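You operate a simulated robot arm through the tools that you are given. There is no shell and no other tool. Be economical: measure what you need, move in short steps, check, and stop when the job is done.

Carry out the task below with a simulated two-armed robot. There is one attempt and no reset: what you move stays moved.

## Task
Seal the white fitting and the BLANK bottle for storing in the green tray.
Fine: hold the fitting while you push its red plug home; bottle cap tight; stand them upright. Set down upright: white fitting, white bottle.

The check looks at the end state, three seconds after you hand in, the way a careful person would. Anything else that was tipped, shoved, dropped, spilled or broken makes it a failure. Lids that push on must go on centred and level and be pressed home; caps that screw on are set level and turned clockwise until they are tight.

## Robot
Two 7-joint arms with two-finger parallel grippers on one trunk, on a base that drives. Base frame: it is fixed to the floor where the robot stands at the start and does not move with it; the origin is under the middle of the robot, x ahead of it, y to its left, z up; the surface under the hand at the start is at about z = 850. Lengths are in mm, angles in degrees, forces in N, time in s.
The left shoulder is at the start at [70, 177, 1170], the right one opposite. With the tool pointing down near the work surface each hand reaches from about 280 to 720 mm from the robot's upright axis, wherever it stands, measured 20 degrees to its own side. Places, roughly: inside of the green tray [700, -100, 900]; red plug (3x3x5 cm) [500, -200, 900]. Payload 3.43 kg a hand.
Tool frame (each hand has its own): the origin (TCP) lies between the finger pads and is the grasp point; the fingertips stand 30 mm ahead of it; z points along the fingers, y is the line along which they close. Largest opening 94 mm; finger width 28, thickness 10; the body of the gripper, 50 by 96 mm, starts 55 mm behind the TCP.
Orientation is that of the tool frame in the base frame, as a unit quaternion [w, x, y, z]. With the fingers straight down and closing along the base's y, the tool's x points along the base's -x, its y along +y and its z along -z.

## Interface
- The arms move only by the tool move_arm. It takes "left_motion", "right_motion" or both (then of equal length, played together; a hand with none holds still); each is a list of rows, each an object of numbers (a shift or turn left out is 0, a gripper value left out holds the last): "rx", "ry", "rz": the turn, a rotation vector about the base's x, y, z in rad; "dx", "dy", "dz": the shift along the base's x, y, z in mm; "fingers": the gripper command, from -1 (shut) to 1 (fully open), values between in proportion. In form: [{"rx": .., "ry": .., "rz": .., "dx": .., "dy": .., "dz": .., "fingers": ..}, ...]. A call has 1 to 20 rows; each row is the pose to reach, as a shift and turn from the pose commanded when the call began. A row lasts 0.2 s, in which the tool goes at most 50 mm and 8.6 degrees; a call with a longer step from one row to the next is refused whole, and so is a gripper value outside its range. A pose out of reach is approached as far as the arm can. The call stops where the force on the tool passes 50 N (or 10 N more than at its start, if that is more) or the arm is blocked; 0.2 s more then pass. The fingers move at their own pace (about 153 mm/s each) and stop on an object; they squeeze with about 42 N. The grip force told is the motor's: it shows also when the fingers shut on nothing. Time passes only in rows, and 0.2 s behind the last, so rows that repeat a pose let the fingers close. It gives the time, the measured TCP pose, the force on the tool (base axes), the opening and the grip force at its end, in the units of the frame above (readings bear some noise), with the torque about the TCP (base axes, N m) and any sound that the robot's microphone picked up.
- Cameras (640 x 400 px; columns grow to the right, rows downward): "scene" is now at [128.1, -7.5, 1472.2]; the picture's right is [-0.33, -0.94, -0.00], its down [-0.77, 0.27, -0.58] and it looks along [0.55, -0.19, -0.82] (base axes); focal length 284 px, centre (320, 200). "left" rides on the left gripper at [76, -14, -102] in its tool frame; the picture's right is [0.18, 0.98, 0.00], its down [-0.75, 0.14, -0.64] and it looks along [-0.63, 0.12, 0.77] (tool axes); focal length 243 px, centre (320, 200). "right" rides on the right gripper at [76, 14, -103] in its tool frame; the picture's right is [-0.18, 0.98, 0.00], its down [-0.75, -0.14, -0.64] and it looks along [-0.63, -0.12, 0.77] (tool axes); focal length 243 px, centre (320, 200).
- grab_frame(camera): a new picture of that camera. It takes no simulated time.
- move_column(by): slides the trunk up (or, below 0, down) by that many mm; the arms and the scene camera ride with it, the base frame stays. It gives what a move gives, with no picture.
- base_move(legs): drives the robot by 1 to 6 legs, each [ahead, turn to the left] in mm and degrees, along the robot's own axes; the way and the turn of a leg run together, so that a leg with both is an arc; at most 1500 mm and 180 degrees a leg. The arms and the cameras ride along, it lands a little off, and it stops where it bumps. It gives what a move gives.
- turn_head(pan, tilt): turns the head with the scene camera to pan (to the left, within 86 degrees either way) and tilt (down, from -29 to 69), counted from straight ahead of the robot. It gives what a move gives.
- point_at(camera, pixels): for up to 12 pixels [column, row] of the newest picture of that camera ("zoom" is the newest enlarged one), the place [x, y, z] in the base frame of the surface seen there, good to about 2 mm, but the place of the scene camera against the robot may be out by one fixed shift of up to 25 mm in any direction. It takes no simulated time.
- zoom(camera, box): a new picture of the part [left, top, right, bottom] of that camera's present view, enlarged. It takes no simulated time.
- job_done(): hands the job in; it is judged then, once.

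Keep the steps short. Do not move on a guess: measure, check each grasp and each placing, and mend mistakes. In all there are 80 turns and 78 pictures (those below and enlarged ones count). Leave the grippers open and the arms clear of the work at the hand-in unless told otherwise, and finish with a single line.

The tools are called by a JSON object that holds its "op" and its "data". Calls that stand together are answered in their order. move_arm: Moves the arms, as the interface text tells. Its arguments: {"type":"object","properties":{"left_motion":{"type":"array","items":{"type":"object","properties":{"rx":{"type":"number"},"ry":{"type":"number"},"rz":{"type":"number"},"dx":{"type":"number"},"dy":{"type":"number"},"dz":{"type":"number"},"fingers":{"type":"number"}}}},"right_motion":{"type":"array","items":{"type":"object","properties":{"rx":{"type":"number"},"ry":{"type":"number"},"rz":{"type":"number"},"dx":{"type":"number"},"dy":{"type":"number"},"dz":{"type":"number"},"fingers":{"type":"number"}}}}},"required":[]} The other tools are called the same way: move_column (by) slides the trunk up or down; base_move (legs) drives the base; turn_head (pan, tilt) turns the head that bears the scene camera; grab_frame (camera) takes a picture; point_at (camera, pixels) gives the place of the surface under pixels of a picture; zoom (camera, box) takes an enlarged picture of a part of a camera's view; job_done () hands the job in.

At the start:

```text
time_s: 0.0
left_position: [571.6, 129.8, 1123.2]
left_tcp_rot: [0.0, 0.0, 1.0, 0.0]
left_ft_force: [-0.4, 0.5, 0.4]
left_wrist_torque: [0.01, 0.03, 0.03]
left_finger_gap: 94.1
left_grasp_force: 0.1
right_position: [384.6, -309.0, 1112.6]
right_tcp_rot: [0.001, 0.0, 1.0, 0.0]
right_ft_force: [-0.4, 0.1, -0.4]
right_wrist_torque: [0.0, 0.01, 0.03]
right_finger_gap: 94.2
right_grasp_force: 0.1
trunk travel left (down, up): [-750.0, 90.0]
robot x, y, heading: [-0.5, 0.8, 0.1]
head pan, tilt: [-19.3, 54.6]
```

scene: 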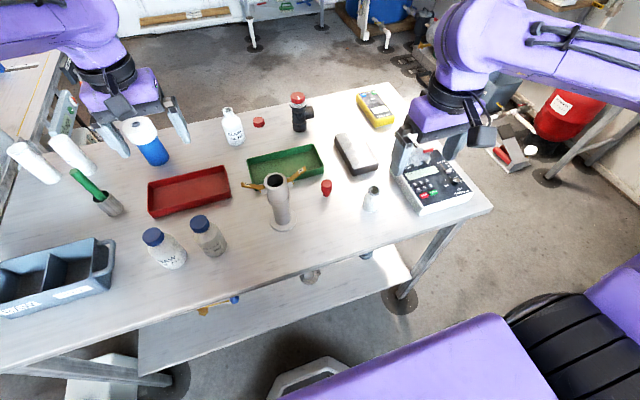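
right: 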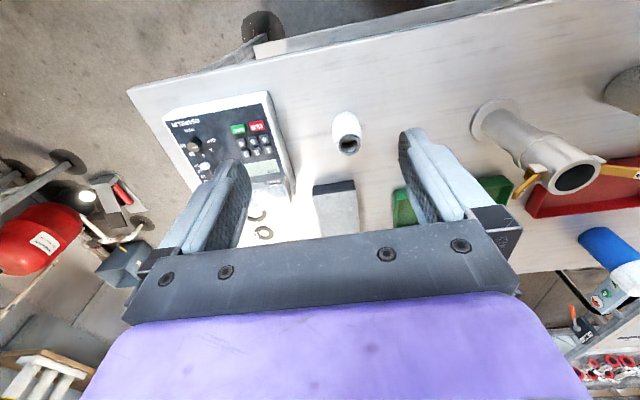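
left: 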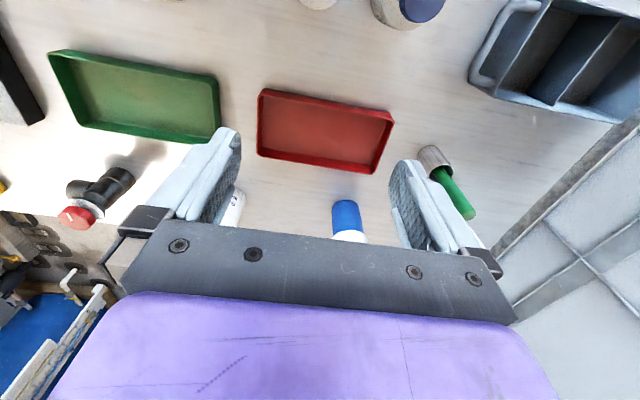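

I see several bottles, a white fitting near (371,198), a red plug near (326,187) and a red cap near (259,122). I'll zoom in to identify them.

{"op": "zoom", "data": {"camera": "scene", "box": [120, 170, 300, 282]}}

{"op": "zoom", "data": {"camera": "scene", "box": [200, 80, 340, 168]}}

{"op": "zoom", "data": {"camera": "scene", "box": [290, 150, 420, 231]}}

```text
3.56 times, centred on (210, 226) of scene
```

zoom: 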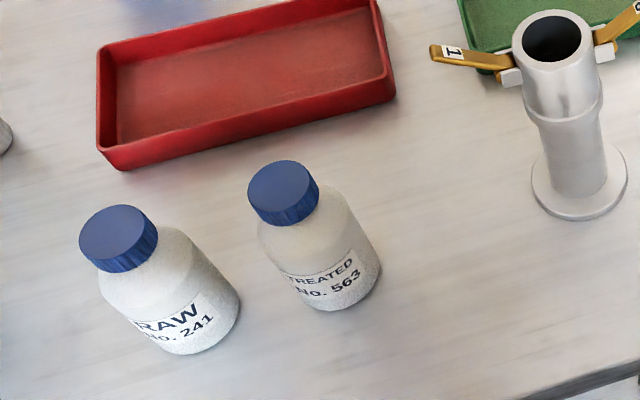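

```text
4.55 times, centred on (270, 124) of scene
```

zoom: 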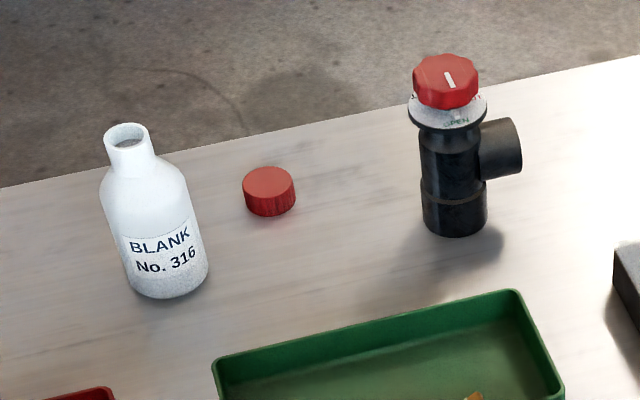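

```text
4.92 times, centred on (355, 190) of scene
```

zoom: 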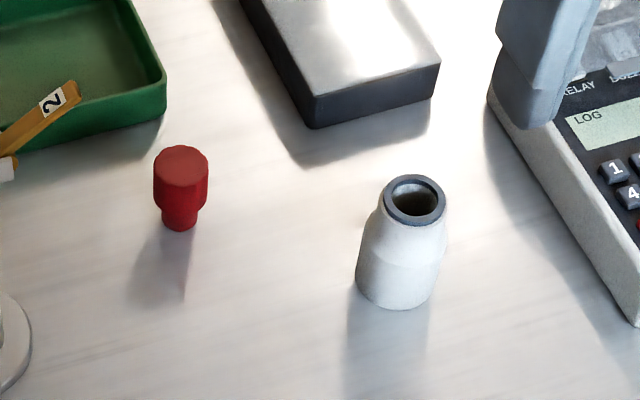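

BLANK bottle is open, its red cap lies nearby on the table; the plug stands on its narrow end. I measure all of these.

{"op": "point_at", "data": {"camera": "zoom", "pixels": [[182, 163], [182, 222], [415, 178], [412, 222], [385, 202], [444, 202], [397, 305], [357, 285], [434, 285], [250, 250], [400, 60], [160, 100]]}}

{"op": "point_at", "data": {"camera": "scene", "pixels": [[226, 109], [227, 115], [234, 128], [236, 144], [259, 120], [259, 126], [247, 164], [319, 145], [323, 168], [256, 190], [285, 165], [300, 128]]}}

{"op": "zoom", "data": {"camera": "right", "box": [300, 90, 400, 152]}}

```text
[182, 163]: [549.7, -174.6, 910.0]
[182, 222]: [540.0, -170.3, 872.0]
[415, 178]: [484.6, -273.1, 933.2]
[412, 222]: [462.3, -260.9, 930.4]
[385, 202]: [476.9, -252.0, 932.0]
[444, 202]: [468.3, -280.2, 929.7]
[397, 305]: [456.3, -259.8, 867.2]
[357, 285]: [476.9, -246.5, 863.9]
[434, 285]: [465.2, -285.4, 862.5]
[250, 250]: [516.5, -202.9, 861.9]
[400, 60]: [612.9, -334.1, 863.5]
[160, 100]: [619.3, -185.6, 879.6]
```

```text
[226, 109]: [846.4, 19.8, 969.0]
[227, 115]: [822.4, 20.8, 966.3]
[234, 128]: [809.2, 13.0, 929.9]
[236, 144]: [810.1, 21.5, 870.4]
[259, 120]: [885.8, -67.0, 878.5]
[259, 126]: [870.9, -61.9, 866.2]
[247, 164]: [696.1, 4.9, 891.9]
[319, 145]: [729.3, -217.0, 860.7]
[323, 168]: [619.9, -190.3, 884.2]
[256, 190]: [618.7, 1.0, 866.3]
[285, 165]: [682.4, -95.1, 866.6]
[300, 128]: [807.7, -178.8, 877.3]
```

```text
6.40 times, centred on (350, 121) of right
```

zoom: 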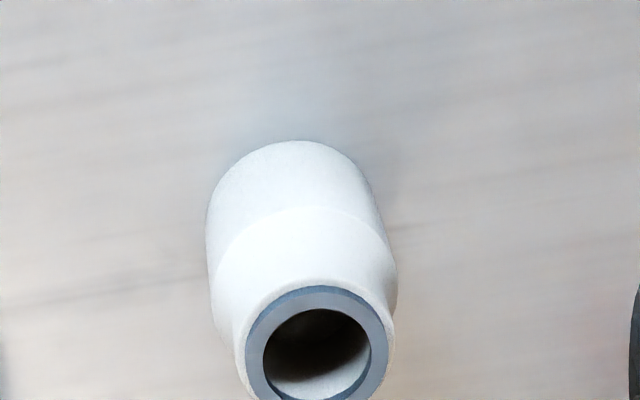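

Now the fitting rim in the wrist view, to find the scene camera's shift.

{"op": "point_at", "data": {"camera": "zoom", "pixels": [[255, 355], [381, 350], [320, 294], [230, 240], [372, 230], [290, 150], [290, 100], [560, 250]]}}

{"op": "zoom", "data": {"camera": "left", "box": [30, 30, 270, 180]}}

```text
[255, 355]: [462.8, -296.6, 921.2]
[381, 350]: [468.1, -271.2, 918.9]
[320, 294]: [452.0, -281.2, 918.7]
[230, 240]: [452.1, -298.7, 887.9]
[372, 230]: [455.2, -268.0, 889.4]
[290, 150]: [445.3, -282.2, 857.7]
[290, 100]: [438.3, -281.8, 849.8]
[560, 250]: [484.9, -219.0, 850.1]
```

```text
2.67 times, centred on (150, 105) of left
```

zoom: 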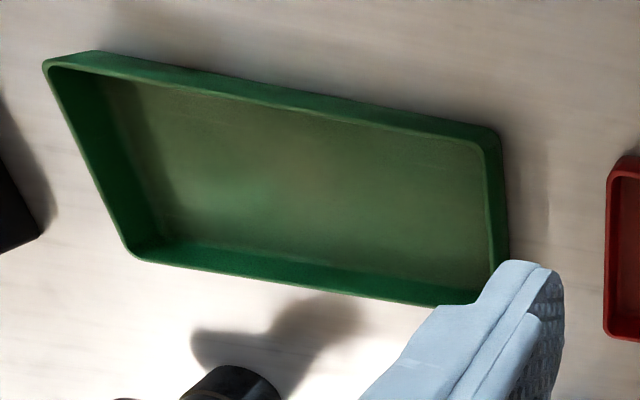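

Scene shift ≈ (+7, +17, +12). I measure the camlock pipe, the table edge and the instrument to find clear space.

{"op": "point_at", "data": {"camera": "scene", "pixels": [[277, 180], [282, 225], [296, 222], [270, 226], [254, 186], [302, 172], [350, 255], [400, 240], [405, 180], [420, 213], [326, 210], [240, 288]]}}

{"op": "point_at", "data": {"camera": "zoom", "pixels": [[50, 66], [485, 140], [505, 290], [135, 255], [300, 180], [200, 280], [490, 250]]}}

```text
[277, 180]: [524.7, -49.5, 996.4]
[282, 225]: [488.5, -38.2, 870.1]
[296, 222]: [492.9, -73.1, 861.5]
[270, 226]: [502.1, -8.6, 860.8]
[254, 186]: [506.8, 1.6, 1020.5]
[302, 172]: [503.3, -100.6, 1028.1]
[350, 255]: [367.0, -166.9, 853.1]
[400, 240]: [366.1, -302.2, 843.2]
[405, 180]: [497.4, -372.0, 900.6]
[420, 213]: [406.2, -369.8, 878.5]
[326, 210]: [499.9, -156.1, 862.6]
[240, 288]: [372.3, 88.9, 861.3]
```

```text
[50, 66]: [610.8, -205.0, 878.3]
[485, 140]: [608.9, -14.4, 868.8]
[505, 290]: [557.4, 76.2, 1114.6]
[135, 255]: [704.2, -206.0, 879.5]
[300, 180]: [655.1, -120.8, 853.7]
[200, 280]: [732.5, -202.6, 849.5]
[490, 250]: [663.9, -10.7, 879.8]
```

Geometry is clear: fitting ≈(465,-284), plug ≈(540,-192), tray x 610–706, y −206…−10, floor ≈854, camlock at (500,-57) up to z≈1016, table edge x≈360. I'll send the left hand over the plug at height, easing the right hand away.

{"op": "move_arm", "data": {"left_motion": [{"dy": -40, "dx": -4}, {"dy": -80, "dx": -8}, {"dy": -120, "dx": -12}, {"dy": -160, "dx": -16}, {"dy": -200, "dx": -20}, {"dy": -240, "dx": -24}, {"dy": -280, "dx": -28}, {"dy": -320, "dx": -31}, {"dy": -320, "dx": -31, "dz": -30}, {"dy": -320, "dx": -31, "dz": -60}, {"dy": -320, "dx": -31, "dz": -60}], "right_motion": [{"dy": -30}, {"dy": -60}, {"dy": -80}, {"dy": -80}, {"dy": -80}, {"dy": -80}, {"dy": -80}, {"dy": -80}, {"dy": -80}, {"dy": -80}, {"dy": -80}]}}

{"op": "grab_frame", "data": {"camera": "left"}}

```text
time_s: 2.4
left_position: [536.6, -146.1, 1092.4]
left_tcp_rot: [0.001, -0.001, 1.0, -0.001]
left_ft_force: [0.0, 0.0, -1.1]
left_wrist_torque: [-0.04, 0.0, -0.01]
left_finger_gap: 94.0
left_grasp_force: 0.0
left hand out of reach, approached as far as the arm can: row 7, 8, 9, 10, 11
right_position: [385.3, -388.4, 1113.3]
right_tcp_rot: [0.001, -0.001, 1.0, 0.001]
right_ft_force: [-0.1, -0.6, 0.0]
right_wrist_torque: [0.02, 0.02, 0.03]
right_finger_gap: 93.9
right_grasp_force: 0.1
trunk travel left (down, up): [-750.0, 90.0]
robot x, y, heading: [0.1, 1.4, -0.0]
head pan, tilt: [-19.3, 54.6]
```

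```text
69 pictures are left
```

left: 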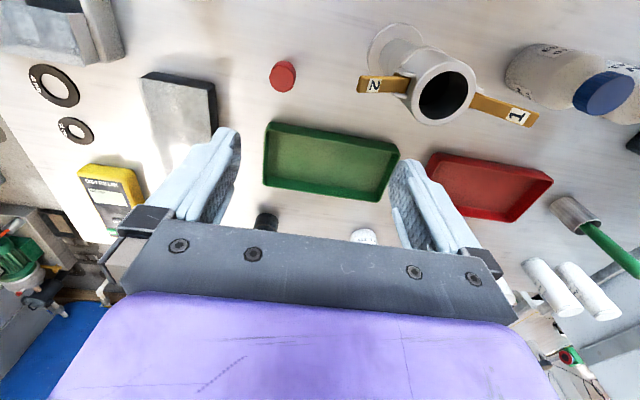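

Left hand can't reach that far across vertically. New plan: the right hand moves the fitting to a central clear spot (430,-190), left holds it from the left side, tilted, and right inserts the plug. Left backs off; right goes above the fitting.

{"op": "move_arm", "data": {"left_motion": [{"dy": 50}, {"dy": 100}, {"dy": 150}, {"dy": 200, "dx": -20}, {"dy": 240, "dx": -50}, {"dy": 240, "dx": -50}], "right_motion": [{"dx": 20, "dy": 26}, {"dx": 40, "dy": 52}, {"dx": 60, "dy": 78}, {"dx": 80, "dy": 104}, {"dx": 80, "dy": 104, "dz": -40}, {"dx": 80, "dy": 104, "dz": -80}]}}

{"op": "grab_frame", "data": {"camera": "right"}}

```text
refused: row 4 steps farther than a row can; nothing moved
```

```text
68 pictures are left
```

right: 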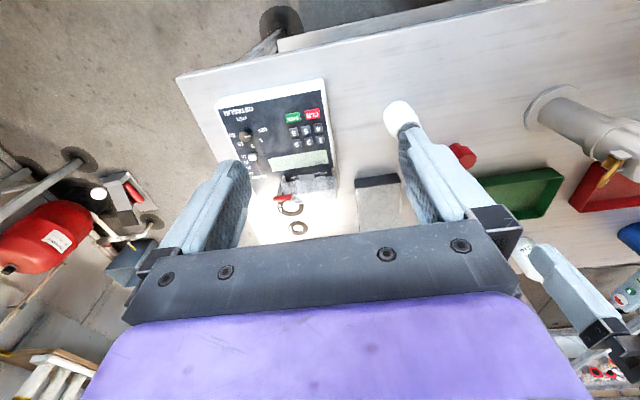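

A left step was too long; same motion with shorter steps.

{"op": "move_arm", "data": {"left_motion": [{"dy": 40}, {"dy": 80}, {"dy": 120}, {"dy": 160}, {"dy": 200}, {"dy": 240, "dz": 20}, {"dy": 270, "dx": -20, "dz": 40}], "right_motion": [{"dx": 20, "dy": 26}, {"dx": 40, "dy": 52}, {"dx": 60, "dy": 78}, {"dx": 80, "dy": 104}, {"dx": 80, "dy": 104, "dz": -40}, {"dx": 80, "dy": 104, "dz": -80}, {"dx": 80, "dy": 104, "dz": -80}]}}

{"op": "grab_frame", "data": {"camera": "right"}}

```text
time_s: 4.0
left_position: [515.2, 131.9, 1131.0]
left_tcp_rot: [0.001, 0.0, 1.0, -0.001]
left_ft_force: [0.2, 0.1, 0.0]
left_wrist_torque: [0.0, -0.01, 0.01]
left_finger_gap: 94.0
left_grasp_force: 0.0
right_position: [463.6, -281.8, 1036.6]
right_tcp_rot: [0.002, -0.001, 1.0, -0.001]
right_ft_force: [-0.5, 0.0, 0.8]
right_wrist_torque: [-0.04, 0.02, -0.04]
right_finger_gap: 94.1
right_grasp_force: 0.1
trunk travel left (down, up): [-750.0, 90.0]
robot x, y, heading: [-0.6, -2.5, 0.0]
head pan, tilt: [-19.3, 54.6]
```

```text
67 pictures are left
```

right: 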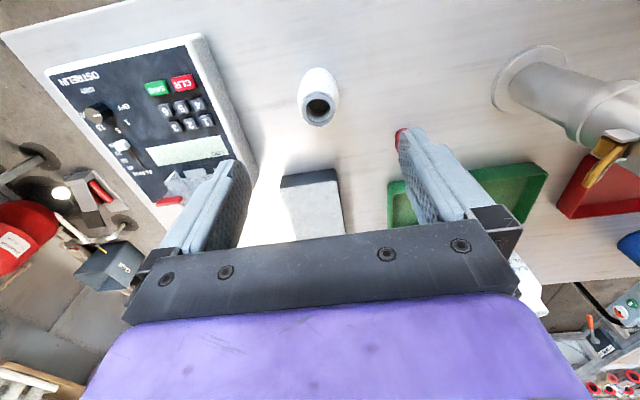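

Fitting is at (318,100). I enlarge and measure its rim and base.

{"op": "zoom", "data": {"camera": "right", "box": [270, 55, 370, 117]}}

{"op": "point_at", "data": {"camera": "right", "pixels": [[305, 109], [333, 108], [319, 94], [319, 124], [403, 140], [398, 132], [407, 130]]}}

```text
6.40 times, centred on (320, 86) of right
```

zoom: 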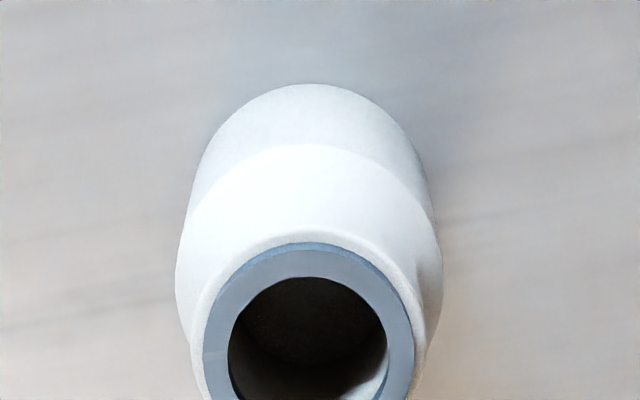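

```text
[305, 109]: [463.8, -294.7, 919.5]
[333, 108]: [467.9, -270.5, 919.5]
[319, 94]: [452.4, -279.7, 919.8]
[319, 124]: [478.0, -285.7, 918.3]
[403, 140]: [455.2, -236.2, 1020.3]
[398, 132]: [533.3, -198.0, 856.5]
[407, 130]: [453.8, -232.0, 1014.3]
```

Rim centre ≈(465.3,-282.6,919.5). I lower around it and close.

{"op": "move_arm", "data": {"right_motion": [{"dx": 2, "dy": -1, "dz": -40}, {"dx": 2, "dy": -1, "dz": -80}, {"dx": 2, "dy": -1, "dz": -115}, {"dx": 2, "dy": -1, "dz": -139}, {"dx": 2, "dy": -1, "dz": -139}, {"dx": 2, "dy": -1, "dz": -139, "fingers": -1}, {"dx": 2, "dy": -1, "dz": -139, "fingers": -1}, {"dx": 2, "dy": -1, "dz": -139, "fingers": -1}]}}

{"op": "grab_frame", "data": {"camera": "right"}}

```text
time_s: 5.8
left_position: [517.0, 128.4, 1129.8]
left_tcp_rot: [0.001, 0.0, 1.0, 0.0]
left_ft_force: [-1.1, 0.3, -0.5]
left_wrist_torque: [-0.01, -0.01, -0.01]
left_finger_gap: 93.7
left_grasp_force: 0.2
right_position: [467.4, -285.5, 894.4]
right_tcp_rot: [0.001, -0.001, 1.0, 0.0]
right_ft_force: [-0.6, -0.4, 0.6]
right_wrist_torque: [0.0, 0.04, 0.02]
right_finger_gap: 40.8
right_grasp_force: 41.7
trunk travel left (down, up): [-750.0, 90.0]
robot x, y, heading: [3.0, 1.0, -0.0]
head pan, tilt: [-19.3, 54.6]
```

```text
65 pictures are left
```

right: 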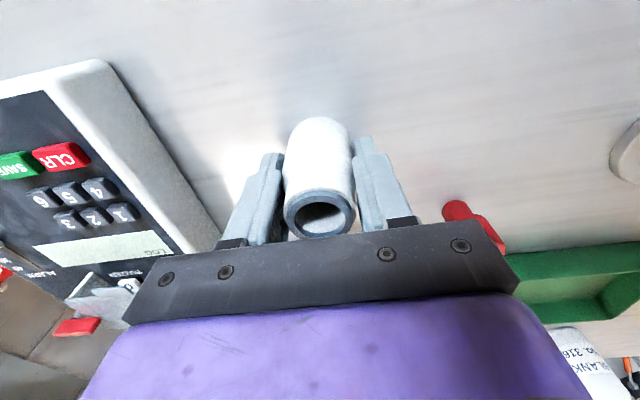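

Grasp holds (40.8 mm). I lift 20 mm, carry to about (430,-190) and set down.

{"op": "move_arm", "data": {"right_motion": [{"dz": 10}, {"dz": 20}, {"dx": -13, "dy": 32, "dz": 20}, {"dx": -26, "dy": 64, "dz": 20}, {"dx": -37, "dy": 95, "dz": 20}, {"dx": -37, "dy": 95, "dz": 20}, {"dx": -37, "dy": 95, "dz": 10}, {"dx": -37, "dy": 95, "dz": 4}, {"dx": -37, "dy": 95, "dz": 1}, {"dx": -37, "dy": 95, "dz": 0}]}}

{"op": "grab_frame", "data": {"camera": "right"}}

```text
time_s: 7.8
left_position: [512.9, 129.1, 1131.8]
left_tcp_rot: [0.002, 0.001, 1.0, -0.002]
left_ft_force: [-0.2, 0.1, 0.6]
left_wrist_torque: [0.01, 0.03, 0.01]
left_finger_gap: 94.3
left_grasp_force: 0.2
right_position: [427.0, -190.9, 898.4]
right_tcp_rot: [0.003, -0.001, 1.0, 0.0]
right_ft_force: [-7.4, -0.9, 25.1]
right_wrist_torque: [-0.06, 0.33, 0.03]
right_finger_gap: 40.1
right_grasp_force: 41.6
trunk travel left (down, up): [-750.0, 90.0]
robot x, y, heading: [1.4, -2.7, 0.0]
head pan, tilt: [-19.3, 54.6]
stopped in row 9 (right hand): the force on the tool passed its limit at 52 N (the readings are from after the stop); the commanded pose is now the measured one
```

```text
64 pictures are left
```

right: 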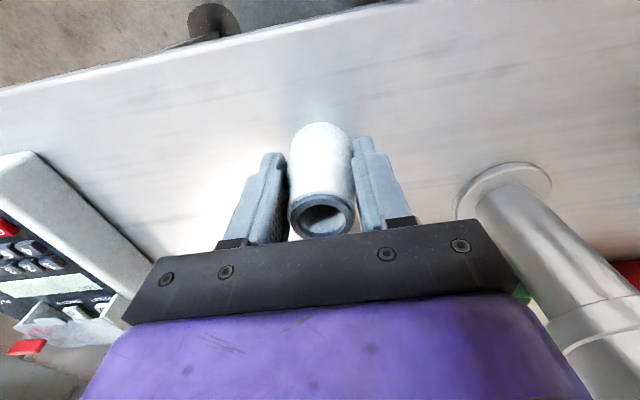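

It's standing on the table. I open and rise, then look.

{"op": "move_arm", "data": {"right_motion": [{"dz": 1, "fingers": 0.0}, {"dz": 1, "fingers": 0.5}, {"dz": 1, "fingers": 1}, {"dz": 40}, {"dz": 80}, {"dz": 120}, {"dz": 160}]}}

{"op": "grab_frame", "data": {"camera": "right"}}

```text
time_s: 9.4
left_position: [516.1, 129.2, 1130.2]
left_tcp_rot: [0.001, 0.0, 1.0, 0.001]
left_ft_force: [-0.2, 0.1, -0.3]
left_wrist_torque: [-0.01, -0.03, 0.01]
left_finger_gap: 93.9
left_grasp_force: 0.0
right_position: [427.3, -191.0, 1060.2]
right_tcp_rot: [0.001, -0.001, 1.0, 0.0]
right_ft_force: [0.0, -0.1, 0.7]
right_wrist_torque: [0.03, -0.01, 0.01]
right_finger_gap: 94.0
right_grasp_force: 0.1
trunk travel left (down, up): [-750.0, 90.0]
robot x, y, heading: [-2.9, -3.1, -0.0]
head pan, tilt: [-19.3, 54.6]
```

```text
63 pictures are left
```

right: 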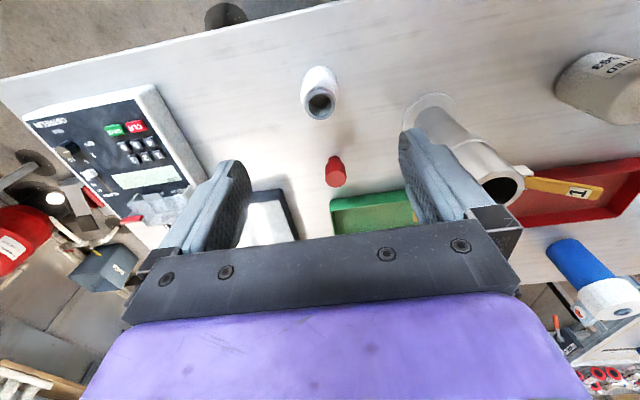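

Fitting stands upright at (320,95); plug at (335,172). I measure both.

{"op": "zoom", "data": {"camera": "right", "box": [285, 60, 375, 200]}}

{"op": "point_at", "data": {"camera": "right", "pixels": [[309, 102], [333, 101], [321, 90], [321, 116], [335, 178], [327, 176], [343, 176], [335, 171], [335, 185], [334, 159]]}}

```text
2.86 times, centred on (330, 130) of right
```

zoom: 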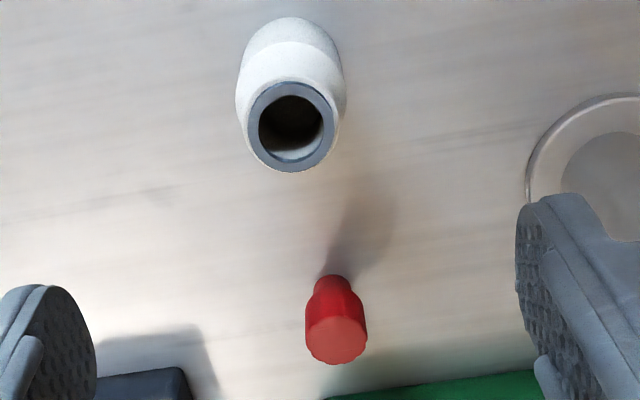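

```text
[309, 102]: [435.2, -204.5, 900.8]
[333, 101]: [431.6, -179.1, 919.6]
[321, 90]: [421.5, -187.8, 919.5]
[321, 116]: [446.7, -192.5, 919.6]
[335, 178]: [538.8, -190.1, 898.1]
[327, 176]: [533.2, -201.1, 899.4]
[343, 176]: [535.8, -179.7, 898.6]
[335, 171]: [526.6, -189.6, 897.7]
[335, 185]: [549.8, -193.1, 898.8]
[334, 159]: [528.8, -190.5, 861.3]
```

Rim centre ≈(434,-190,919.5), plug top ≈(540.5,-190.8,898.5). Right hand goes to the plug and grips its head with fingertips at z≈880.

{"op": "move_arm", "data": {"right_motion": [{"dx": 40, "fingers": 0.3}, {"dx": 80}, {"dx": 113}, {"dx": 113, "dz": -45}, {"dx": 113, "dz": -90}, {"dx": 113, "dz": -125}, {"dx": 113, "dz": -150}, {"dx": 113, "dz": -150}]}}

{"op": "grab_frame", "data": {"camera": "right"}}

```text
time_s: 11.2
left_position: [517.1, 129.2, 1131.1]
left_tcp_rot: [0.001, 0.0, 1.0, 0.0]
left_ft_force: [0.1, -0.4, 0.4]
left_wrist_torque: [-0.01, -0.01, 0.0]
left_finger_gap: 94.2
left_grasp_force: 0.1
right_position: [542.7, -192.0, 906.8]
right_tcp_rot: [0.003, -0.001, 1.0, -0.001]
right_ft_force: [-0.6, 0.6, -0.4]
right_wrist_torque: [-0.03, -0.01, 0.0]
right_finger_gap: 61.2
right_grasp_force: 0.0
trunk travel left (down, up): [-750.0, 90.0]
robot x, y, heading: [-2.2, 2.3, 0.1]
head pan, tilt: [-19.3, 54.6]
```

```text
61 pictures are left
```

right: 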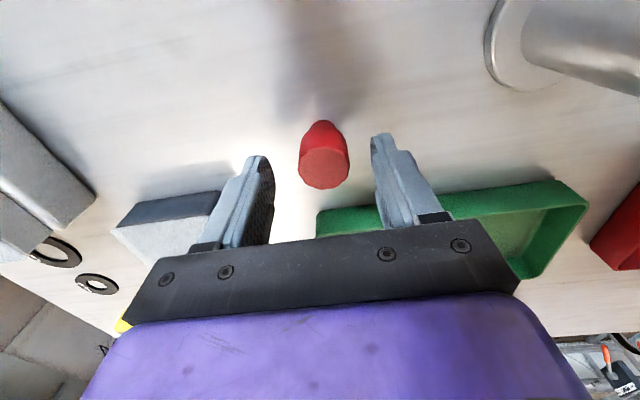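

{"op": "point_at", "data": {"camera": "right", "pixels": [[325, 152], [325, 185], [302, 168], [347, 165], [324, 169], [322, 128]]}}

```text
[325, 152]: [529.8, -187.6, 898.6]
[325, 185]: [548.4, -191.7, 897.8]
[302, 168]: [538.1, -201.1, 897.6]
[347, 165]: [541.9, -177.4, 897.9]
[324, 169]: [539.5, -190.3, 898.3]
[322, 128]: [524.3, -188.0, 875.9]
```

Plug centre (539.8,-189.5); small correction, close, lift.

{"op": "move_arm", "data": {"right_motion": [{"dx": -1.5, "dy": 1.5}, {"dx": -1.5, "dy": 1.5, "fingers": -1}, {"dx": -1.5, "dy": 1.5, "fingers": -1}, {"dx": -1.5, "dy": 1.5, "fingers": -1}, {"dx": -1.5, "dy": 1.5, "dz": 30}, {"dx": -1.5, "dy": 1.5, "dz": 75}, {"dx": -1.5, "dy": 1.5, "dz": 120}, {"dx": -1.5, "dy": 1.5, "dz": 160}, {"dx": -1.5, "dy": 1.5, "dz": 160}]}}

{"op": "zoom", "data": {"camera": "right", "box": [240, 90, 400, 240]}}

```text
time_s: 13.2
left_position: [519.0, 128.9, 1130.3]
left_tcp_rot: [0.0, 0.0, 1.0, -0.001]
left_ft_force: [0.5, 0.3, -0.2]
left_wrist_torque: [0.0, 0.0, -0.01]
left_finger_gap: 94.1
left_grasp_force: 0.0
right_position: [537.7, -189.3, 1067.2]
right_tcp_rot: [0.001, -0.001, 1.0, 0.0]
right_ft_force: [0.1, 0.5, -0.3]
right_wrist_torque: [0.0, -0.01, -0.01]
right_finger_gap: 22.5
right_grasp_force: 41.9
trunk travel left (down, up): [-750.0, 90.0]
robot x, y, heading: [-0.9, -1.8, 0.3]
head pan, tilt: [-19.3, 54.6]
```

```text
2.67 times, centred on (320, 165) of right
```

zoom: 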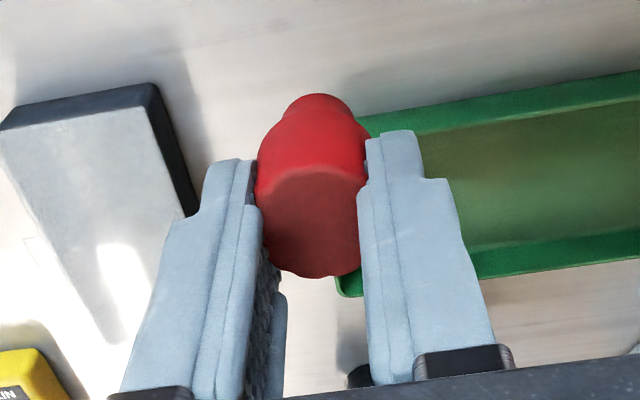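

Plug held (22.5 mm). Now the left hand turns to a tilted pose (pointing right-forward-down) and goes to a stand-off left-behind the fitting.

{"op": "move_arm", "data": {"left_motion": [{"rx": -0.034, "ry": -0.083, "rz": -0.073, "dx": -14, "dy": -26, "dz": -5, "fingers": 0.4}, {"rx": -0.068, "ry": -0.165, "rz": -0.147, "dx": -29, "dy": -52, "dz": -10}, {"rx": -0.103, "ry": -0.248, "rz": -0.22, "dx": -43, "dy": -78, "dz": -15}, {"rx": -0.137, "ry": -0.33, "rz": -0.294, "dx": -58, "dy": -104, "dz": -20}, {"rx": -0.171, "ry": -0.413, "rz": -0.367, "dx": -72, "dy": -130, "dz": -25}, {"rx": -0.205, "ry": -0.496, "rz": -0.44, "dx": -86, "dy": -156, "dz": -30}, {"rx": -0.239, "ry": -0.578, "rz": -0.514, "dx": -100, "dy": -182, "dz": -40}, {"rx": -0.274, "ry": -0.661, "rz": -0.587, "dx": -115, "dy": -208, "dz": -50}, {"rx": -0.308, "ry": -0.743, "rz": -0.661, "dx": -130, "dy": -234, "dz": -60}, {"rx": -0.342, "ry": -0.826, "rz": -0.734, "dx": -144, "dy": -259, "dz": -70}, {"rx": -0.342, "ry": -0.826, "rz": -0.734, "dx": -144, "dy": -259, "dz": -70}]}}

{"op": "grab_frame", "data": {"camera": "scene"}}

{"op": "grab_frame", "data": {"camera": "left"}}

```text
time_s: 15.6
left_position: [371.6, -131.9, 1060.1]
left_tcp_rot: [0.391, 0.348, 0.836, -0.162]
left_ft_force: [-0.3, -0.7, 0.7]
left_wrist_torque: [0.02, 0.0, 0.01]
left_finger_gap: 65.7
left_grasp_force: 0.1
left hand out of reach, approached as far as the arm can: row 9
right_position: [535.3, -191.0, 1068.4]
right_tcp_rot: [0.002, -0.001, 1.0, 0.0]
right_ft_force: [0.0, 0.1, -0.2]
right_wrist_torque: [0.02, -0.03, 0.02]
right_finger_gap: 22.4
right_grasp_force: 42.2
trunk travel left (down, up): [-750.0, 90.0]
robot x, y, heading: [1.8, -0.8, -0.3]
head pan, tilt: [-19.3, 54.6]
```

```text
59 pictures are left
```

scene: 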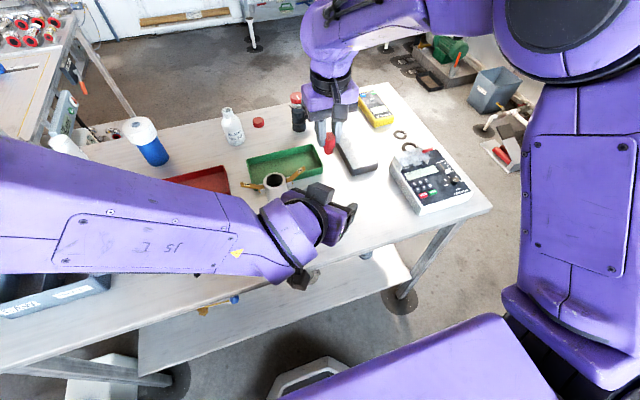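

```text
58 pictures are left
```

left: 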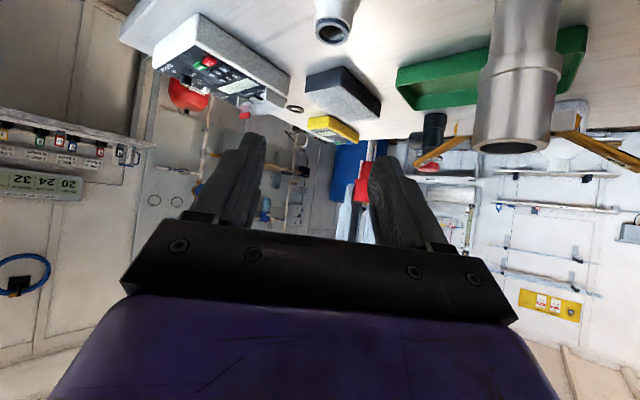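

Pose reached. Lowering 100 mm to the stand-off, then look.

{"op": "move_arm", "data": {"left_motion": [{"dz": -25}, {"dz": -50}, {"dz": -75}, {"dz": -101}, {"dz": -101}]}}

{"op": "grab_frame", "data": {"camera": "scene"}}

{"op": "grab_frame", "data": {"camera": "left"}}

```text
time_s: 16.8
left_position: [371.0, -128.4, 959.0]
left_tcp_rot: [0.391, 0.347, 0.837, -0.161]
left_ft_force: [0.1, -0.4, 0.4]
left_wrist_torque: [0.02, 0.0, 0.04]
left_finger_gap: 65.6
left_grasp_force: 0.0
right_position: [536.4, -189.2, 1068.5]
right_tcp_rot: [0.002, -0.002, 1.0, 0.0]
right_ft_force: [-0.1, -0.2, 0.5]
right_wrist_torque: [0.02, 0.01, 0.0]
right_finger_gap: 22.3
right_grasp_force: 41.5
trunk travel left (down, up): [-750.0, 90.0]
robot x, y, heading: [-1.3, -0.9, -0.1]
head pan, tilt: [-19.3, 54.6]
```

```text
57 pictures are left
```

scene: 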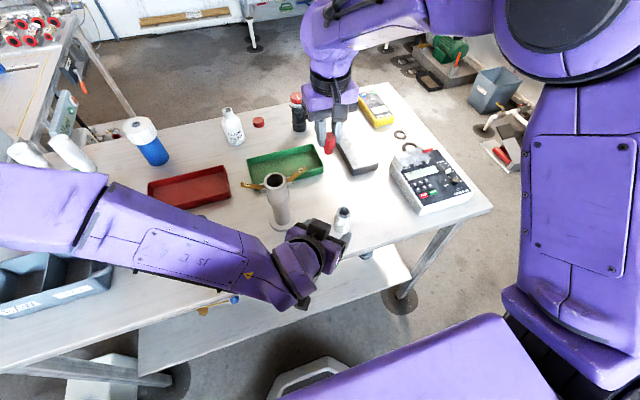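

```text
56 pictures are left
```

left: 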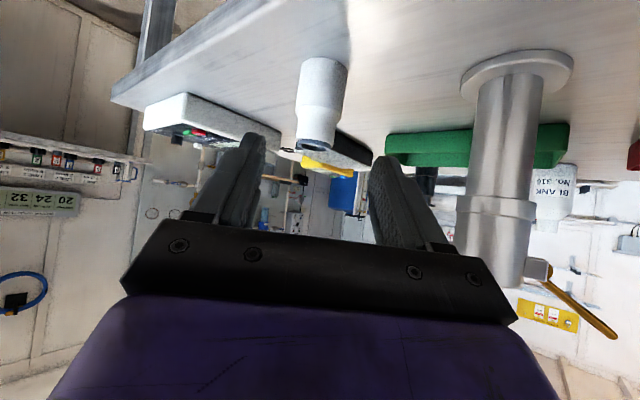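

I check forearm height over the hidden RAW/TREATED bottles.

{"op": "point_at", "data": {"camera": "scene", "pixels": [[150, 225], [180, 270], [200, 250], [240, 260], [100, 235], [290, 260]]}}

{"op": "point_at", "data": {"camera": "left", "pixels": [[298, 143], [335, 143], [316, 150], [316, 138], [301, 80], [347, 80], [300, 55]]}}

```text
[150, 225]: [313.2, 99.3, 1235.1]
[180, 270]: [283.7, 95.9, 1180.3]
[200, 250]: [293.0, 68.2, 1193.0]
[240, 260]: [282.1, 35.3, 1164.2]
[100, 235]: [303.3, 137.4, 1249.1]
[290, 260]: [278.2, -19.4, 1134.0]
```

```text
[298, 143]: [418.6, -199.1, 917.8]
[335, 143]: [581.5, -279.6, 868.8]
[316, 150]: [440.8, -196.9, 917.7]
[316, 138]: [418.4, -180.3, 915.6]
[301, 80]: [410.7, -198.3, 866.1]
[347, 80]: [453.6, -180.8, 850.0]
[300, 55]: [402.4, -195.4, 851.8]
```

Forearm clear. Advance along the tool axis to the fitting at z≈887.

{"op": "move_arm", "data": {"left_motion": [{"dx": 15, "dy": -15, "dz": -17}, {"dx": 31, "dy": -31, "dz": -35}, {"dx": 47, "dy": -46, "dz": -54}, {"dx": 62, "dy": -61, "dz": -72}, {"dx": 62, "dy": -61, "dz": -72}]}}

{"op": "grab_frame", "data": {"camera": "left"}}

```text
time_s: 18.0
left_position: [433.2, -189.9, 886.6]
left_tcp_rot: [0.391, 0.347, 0.837, -0.162]
left_ft_force: [-0.4, 0.2, 0.3]
left_wrist_torque: [-0.01, -0.03, -0.03]
left_finger_gap: 65.6
left_grasp_force: 0.2
right_position: [537.5, -190.1, 1067.4]
right_tcp_rot: [0.003, -0.001, 1.0, -0.001]
right_ft_force: [-1.4, -0.1, -0.2]
right_wrist_torque: [0.05, -0.02, -0.01]
right_finger_gap: 22.5
right_grasp_force: 42.5
trunk travel left (down, up): [-750.0, 90.0]
robot x, y, heading: [-0.7, -3.2, 0.2]
head pan, tilt: [-19.3, 54.6]
```

```text
55 pictures are left
```

left: 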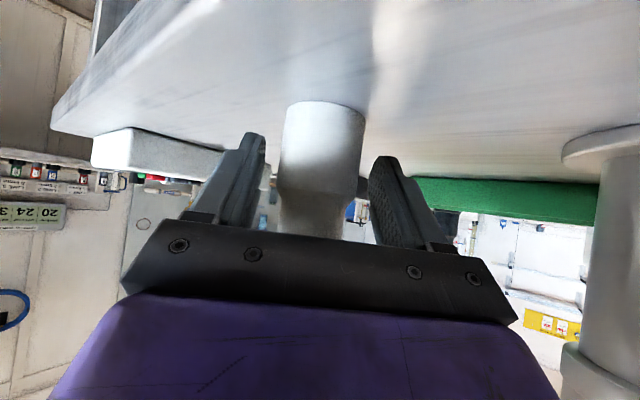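

Fitting is centred between the fingers. Close the left hand.

{"op": "move_arm", "data": {"left_motion": [{"fingers": 0}, {"fingers": -0.2}, {"fingers": -1}, {"fingers": -1}]}}

{"op": "zoom", "data": {"camera": "scene", "box": [260, 170, 400, 258]}}

```text
time_s: 19.0
left_position: [433.9, -189.3, 886.6]
left_tcp_rot: [0.391, 0.347, 0.837, -0.162]
left_ft_force: [-0.3, 0.9, 0.1]
left_wrist_torque: [0.03, -0.03, -0.02]
left_finger_gap: 43.2
left_grasp_force: 42.7
right_position: [537.3, -190.8, 1066.1]
right_tcp_rot: [0.002, -0.001, 1.0, 0.0]
right_ft_force: [-0.6, 0.1, 0.1]
right_wrist_torque: [0.03, 0.0, 0.0]
right_finger_gap: 22.7
right_grasp_force: 42.0
trunk travel left (down, up): [-750.0, 90.0]
robot x, y, heading: [1.5, -1.7, 0.2]
head pan, tilt: [-19.3, 54.6]
```

```text
4.55 times, centred on (330, 214) of scene
```

zoom: 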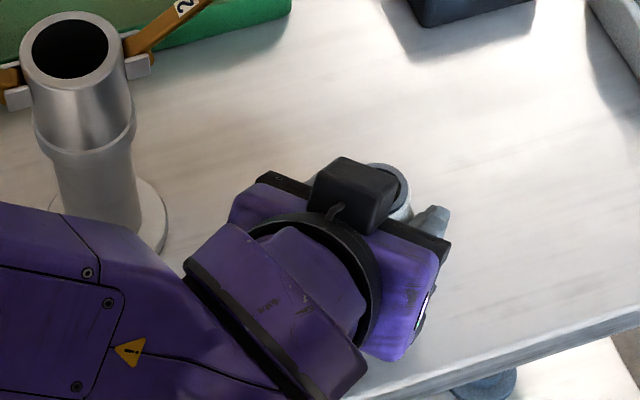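

A dark box sits on top of the left gripper near the fitting mouth; I measure it for clearance to the right hand.

{"op": "point_at", "data": {"camera": "zoom", "pixels": [[345, 170], [390, 180], [380, 210], [325, 205], [388, 168], [405, 195], [270, 180], [445, 240], [430, 215]]}}

{"op": "zoom", "data": {"camera": "right", "box": [200, 0, 460, 163]}}

```text
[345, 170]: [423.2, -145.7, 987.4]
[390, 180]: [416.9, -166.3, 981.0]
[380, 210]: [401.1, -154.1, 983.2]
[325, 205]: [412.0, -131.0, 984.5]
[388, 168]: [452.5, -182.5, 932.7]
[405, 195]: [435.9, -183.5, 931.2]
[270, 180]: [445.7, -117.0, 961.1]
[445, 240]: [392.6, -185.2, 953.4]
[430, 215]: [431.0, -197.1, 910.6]
```

```text
2.45 times, centred on (330, 82) of right
```

zoom: 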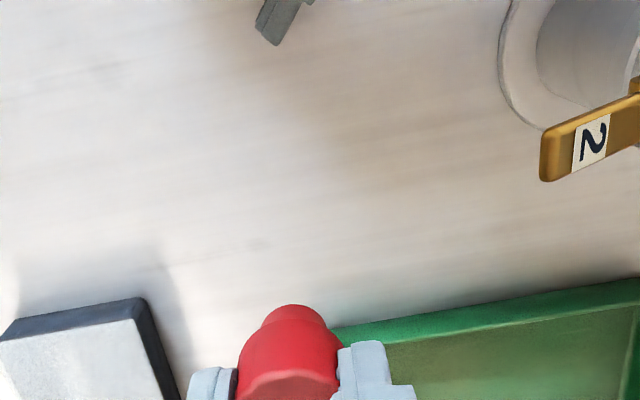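

The box top reaches z≈975 about 25 mm from the fitting axis on the left-rear side. I'll yaw the right hand −45° so its fingers close parallel to the left's and stay clear, and hover above the fitting.

{"op": "move_arm", "data": {"right_motion": [{"rz": -0.131, "dz": 5}, {"rz": -0.262, "dz": 5, "dx": -10}, {"rz": -0.393, "dz": 5, "dx": -35}, {"rz": -0.524, "dz": 5, "dx": -60}, {"rz": -0.655, "dz": 5, "dx": -85}, {"rz": -0.785, "dz": 5, "dx": -103}, {"rz": -0.785, "dz": 5, "dx": -103}]}}

{"op": "grab_frame", "data": {"camera": "right"}}

{"op": "grab_frame", "data": {"camera": "scene"}}

```text
time_s: 20.6
left_position: [434.3, -190.2, 886.4]
left_tcp_rot: [0.39, 0.347, 0.837, -0.162]
left_ft_force: [0.5, 0.0, -0.4]
left_wrist_torque: [-0.02, -0.03, 0.02]
left_finger_gap: 42.8
left_grasp_force: 42.3
right_position: [440.4, -190.0, 1070.5]
right_tcp_rot: [0.0, 0.383, 0.924, -0.001]
right_ft_force: [0.5, -0.6, -0.5]
right_wrist_torque: [0.03, 0.01, 0.0]
right_finger_gap: 22.5
right_grasp_force: 42.4
trunk travel left (down, up): [-750.0, 90.0]
robot x, y, heading: [-0.0, 0.4, 0.0]
head pan, tilt: [-19.3, 54.6]
```

```text
52 pictures are left
```

right: 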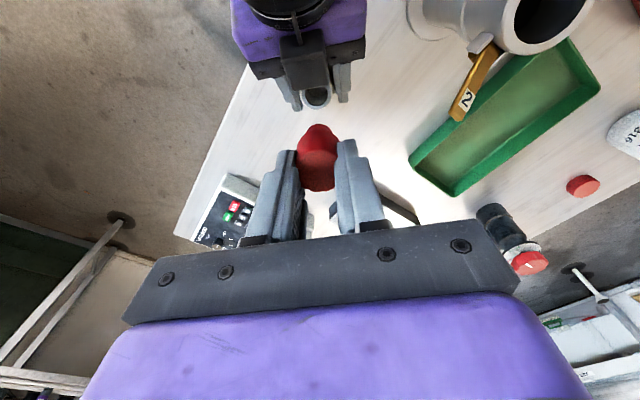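

```text
51 pictures are left
```

scene: 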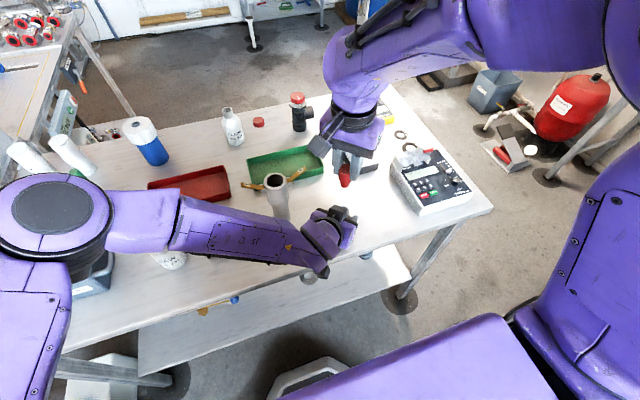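

From the right camera I see the fitting mouth at (317,97) and the plug at (318,160). I measure both.

{"op": "zoom", "data": {"camera": "right", "box": [270, 70, 366, 205]}}

{"op": "point_at", "data": {"camera": "right", "pixels": [[318, 88], [317, 105], [307, 98], [327, 98], [318, 155], [318, 188], [300, 170], [335, 170], [318, 126], [298, 80], [316, 60]]}}

```text
2.96 times, centred on (318, 138) of right
```

zoom: 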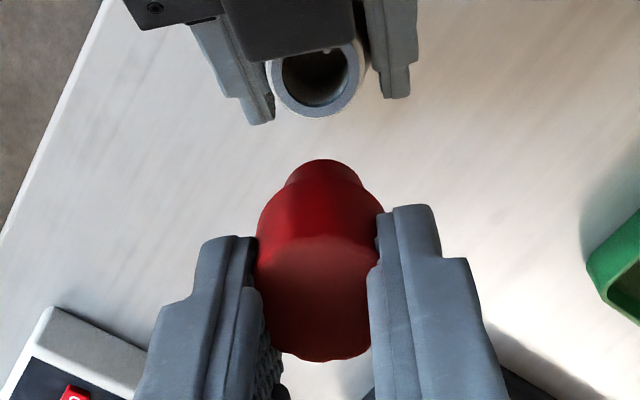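

```text
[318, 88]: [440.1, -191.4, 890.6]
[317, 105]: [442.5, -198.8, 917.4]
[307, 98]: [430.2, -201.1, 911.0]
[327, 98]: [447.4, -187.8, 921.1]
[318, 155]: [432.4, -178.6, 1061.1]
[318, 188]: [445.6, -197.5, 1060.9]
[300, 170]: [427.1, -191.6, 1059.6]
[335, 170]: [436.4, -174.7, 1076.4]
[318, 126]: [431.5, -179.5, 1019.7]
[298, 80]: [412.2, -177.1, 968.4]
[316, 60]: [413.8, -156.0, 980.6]
```

{"op": "point_at", "data": {"camera": "zoom", "pixels": [[277, 80], [354, 80], [316, 110], [285, 100], [348, 100], [320, 300], [262, 285], [372, 285], [320, 357], [320, 242], [320, 165]]}}

```text
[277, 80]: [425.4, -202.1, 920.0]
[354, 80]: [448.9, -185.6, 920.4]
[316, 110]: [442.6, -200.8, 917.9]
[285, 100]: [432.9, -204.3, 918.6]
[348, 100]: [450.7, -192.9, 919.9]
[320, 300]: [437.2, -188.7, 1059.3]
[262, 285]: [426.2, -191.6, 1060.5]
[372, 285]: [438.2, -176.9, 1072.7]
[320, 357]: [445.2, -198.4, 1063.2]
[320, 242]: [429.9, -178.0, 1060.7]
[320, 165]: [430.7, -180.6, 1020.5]
```

Rim centre ≈(434.5,-190.2), plug axis ≈(437.8,-188.3). Shift (−3.3,−1.9) and lower so plug tip is ~5 mm above the mouth.

{"op": "move_arm", "data": {"right_motion": [{"dx": -3.3, "dy": -1.9}, {"dx": -3.3, "dy": -1.9, "dz": -30}, {"dx": -3.3, "dy": -1.9, "dz": -60}, {"dx": -3.3, "dy": -1.9, "dz": -80}, {"dx": -3.3, "dy": -1.9, "dz": -87}, {"dx": -3.3, "dy": -1.9, "dz": -87}]}}

{"op": "zoom", "data": {"camera": "right", "box": [240, 70, 400, 220]}}

{"op": "zoom", "data": {"camera": "scene", "box": [280, 150, 400, 225]}}

```text
time_s: 22.0
left_position: [435.3, -191.1, 886.9]
left_tcp_rot: [0.391, 0.347, 0.837, -0.161]
left_ft_force: [-0.5, 0.1, -0.3]
left_wrist_torque: [0.0, 0.04, -0.02]
left_finger_gap: 42.7
left_grasp_force: 42.5
right_position: [432.1, -192.9, 983.1]
right_tcp_rot: [0.001, 0.382, 0.924, -0.001]
right_ft_force: [-0.3, 0.2, 0.1]
right_wrist_torque: [-0.02, 0.03, 0.02]
right_finger_gap: 22.4
right_grasp_force: 42.3
trunk travel left (down, up): [-750.0, 90.0]
robot x, y, heading: [1.2, 1.8, -0.3]
head pan, tilt: [-19.3, 54.6]
```

```text
2.67 times, centred on (320, 145) of right
```

zoom: 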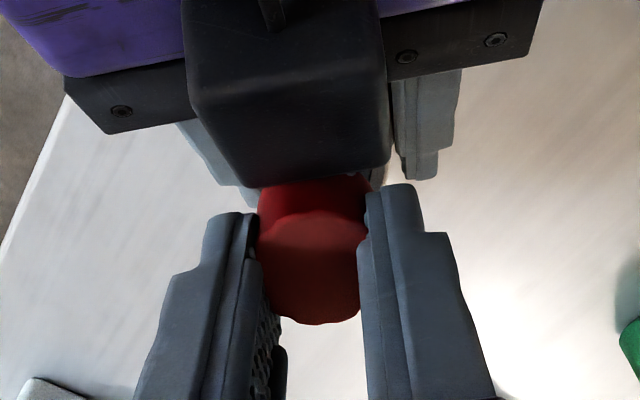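

```text
5.33 times, centred on (340, 188) of scene
```

zoom: 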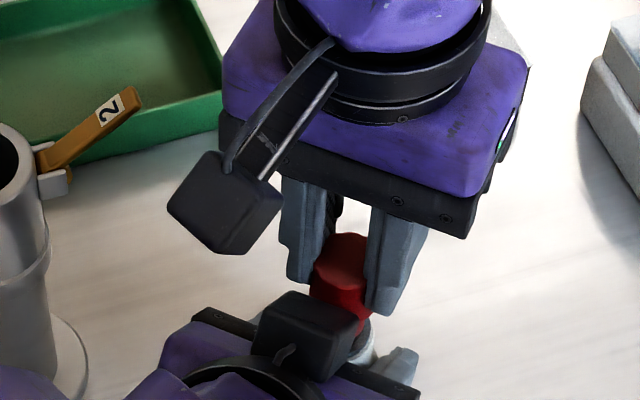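

Plug is close to the left hand's black box; I measure that gap and the alignment.

{"op": "point_at", "data": {"camera": "zoom", "pixels": [[340, 245], [325, 262], [340, 300], [362, 330], [375, 345], [355, 350], [300, 300], [350, 325], [330, 370]]}}

{"op": "point_at", "data": {"camera": "right", "pixels": [[318, 225], [305, 214], [318, 205], [360, 214], [300, 185], [318, 190], [338, 185], [318, 170]]}}

{"op": "grab_frame", "data": {"camera": "right"}}

```text
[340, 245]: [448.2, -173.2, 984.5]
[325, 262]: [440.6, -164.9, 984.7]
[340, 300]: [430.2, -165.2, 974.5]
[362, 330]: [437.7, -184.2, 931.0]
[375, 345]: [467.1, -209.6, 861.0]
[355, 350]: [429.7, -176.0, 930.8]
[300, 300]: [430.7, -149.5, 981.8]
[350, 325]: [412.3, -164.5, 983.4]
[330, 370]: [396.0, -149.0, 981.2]
```

```text
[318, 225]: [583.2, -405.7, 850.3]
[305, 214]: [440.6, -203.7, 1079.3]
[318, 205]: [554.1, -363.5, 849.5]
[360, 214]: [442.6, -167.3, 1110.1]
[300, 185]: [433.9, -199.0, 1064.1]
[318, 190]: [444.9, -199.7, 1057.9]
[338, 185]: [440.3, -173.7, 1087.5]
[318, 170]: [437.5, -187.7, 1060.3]
```

```text
47 pictures are left
```

right: 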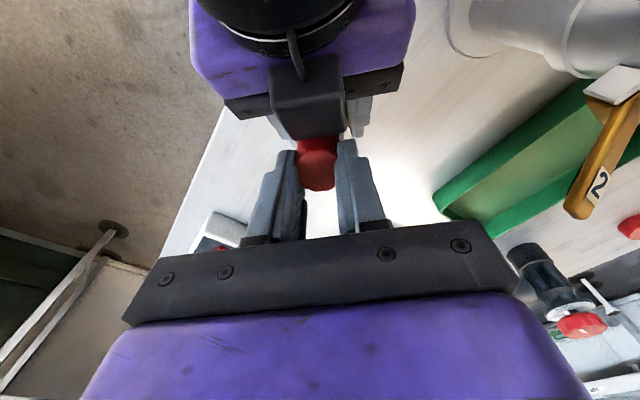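

{"op": "point_at", "data": {"camera": "right", "pixels": [[318, 188], [318, 153], [301, 170], [318, 170], [305, 136], [285, 130], [338, 132], [310, 110], [318, 143], [275, 98], [342, 94]]}}

```text
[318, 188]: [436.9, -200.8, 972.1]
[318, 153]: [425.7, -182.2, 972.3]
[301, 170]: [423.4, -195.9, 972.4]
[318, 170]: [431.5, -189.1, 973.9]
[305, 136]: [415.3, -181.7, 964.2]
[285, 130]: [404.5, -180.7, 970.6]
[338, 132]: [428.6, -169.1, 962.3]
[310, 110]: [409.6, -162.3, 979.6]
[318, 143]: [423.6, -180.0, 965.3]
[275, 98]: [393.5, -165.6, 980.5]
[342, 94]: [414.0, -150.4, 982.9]
```

I cross-check with the scene camera (independent of wrist noise).

{"op": "point_at", "data": {"camera": "zoom", "pixels": [[345, 237], [345, 262], [345, 286], [318, 265], [366, 258], [372, 325], [378, 350], [370, 330], [366, 322], [365, 350], [330, 245]]}}

{"op": "zoom", "data": {"camera": "scene", "box": [325, 190, 365, 225]}}

```text
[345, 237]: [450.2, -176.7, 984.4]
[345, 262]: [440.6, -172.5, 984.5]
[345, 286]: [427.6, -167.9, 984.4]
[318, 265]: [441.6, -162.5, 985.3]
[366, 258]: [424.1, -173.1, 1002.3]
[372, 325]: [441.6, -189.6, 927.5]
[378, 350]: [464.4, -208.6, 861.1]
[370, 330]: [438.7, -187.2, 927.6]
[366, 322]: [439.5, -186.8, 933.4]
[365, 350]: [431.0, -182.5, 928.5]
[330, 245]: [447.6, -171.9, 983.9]
```

```text
11.43 times, centred on (345, 208) of scene
```

zoom: 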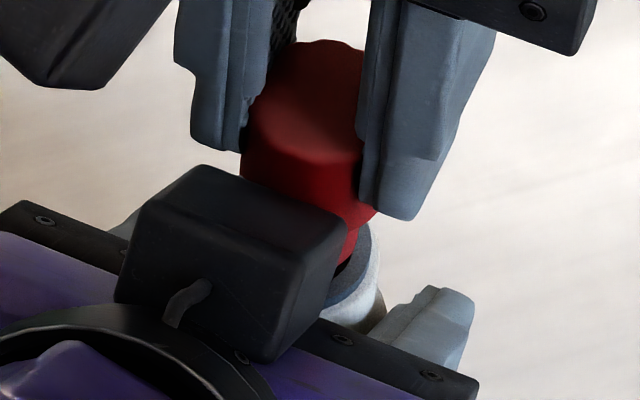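

Plug is ≈3 mm too far to −x. Correct and recheck.

{"op": "move_arm", "data": {"right_motion": [{"dx": 1.5}, {"dx": 3, "dy": 0.3}, {"dx": 3, "dy": 0.3}]}}

{"op": "zoom", "data": {"camera": "scene", "box": [325, 185, 373, 215]}}

{"op": "point_at", "data": {"camera": "zoom", "pixels": [[320, 20], [300, 110], [225, 110], [260, 60], [260, 125], [330, 100], [300, 180]]}}

```text
time_s: 22.8
left_position: [434.4, -190.2, 885.9]
left_tcp_rot: [0.391, 0.347, 0.837, -0.163]
left_ft_force: [-1.2, 0.2, 0.5]
left_wrist_torque: [0.0, 0.03, 0.0]
left_finger_gap: 42.7
left_grasp_force: 42.0
right_position: [436.8, -192.1, 985.3]
right_tcp_rot: [0.003, 0.382, 0.924, -0.001]
right_ft_force: [0.2, -0.1, -0.4]
right_wrist_torque: [0.0, -0.01, 0.0]
right_finger_gap: 22.7
right_grasp_force: 41.7
trunk travel left (down, up): [-750.0, 90.0]
robot x, y, heading: [-0.5, 3.1, -0.1]
head pan, tilt: [-19.3, 54.6]
```

```text
13.33 times, centred on (349, 200) of scene
```

zoom: 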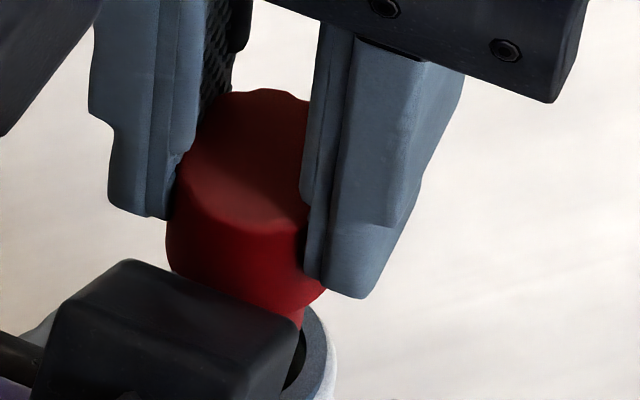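

```text
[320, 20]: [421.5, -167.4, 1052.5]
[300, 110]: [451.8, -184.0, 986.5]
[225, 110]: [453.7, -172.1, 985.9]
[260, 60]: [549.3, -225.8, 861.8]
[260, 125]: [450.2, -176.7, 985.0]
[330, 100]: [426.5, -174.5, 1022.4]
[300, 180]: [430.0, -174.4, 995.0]
```

{"op": "point_at", "data": {"camera": "zoom", "pixels": [[262, 94], [250, 218], [184, 168], [250, 155], [215, 105], [200, 200], [290, 225], [312, 345], [322, 370], [300, 312]]}}

```text
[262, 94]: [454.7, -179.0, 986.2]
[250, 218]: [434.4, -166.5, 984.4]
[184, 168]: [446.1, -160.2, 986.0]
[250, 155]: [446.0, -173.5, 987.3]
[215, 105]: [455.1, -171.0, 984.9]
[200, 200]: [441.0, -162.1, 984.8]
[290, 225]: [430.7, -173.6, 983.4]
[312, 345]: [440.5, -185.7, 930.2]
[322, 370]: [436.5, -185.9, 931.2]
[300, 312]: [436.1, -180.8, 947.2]
```

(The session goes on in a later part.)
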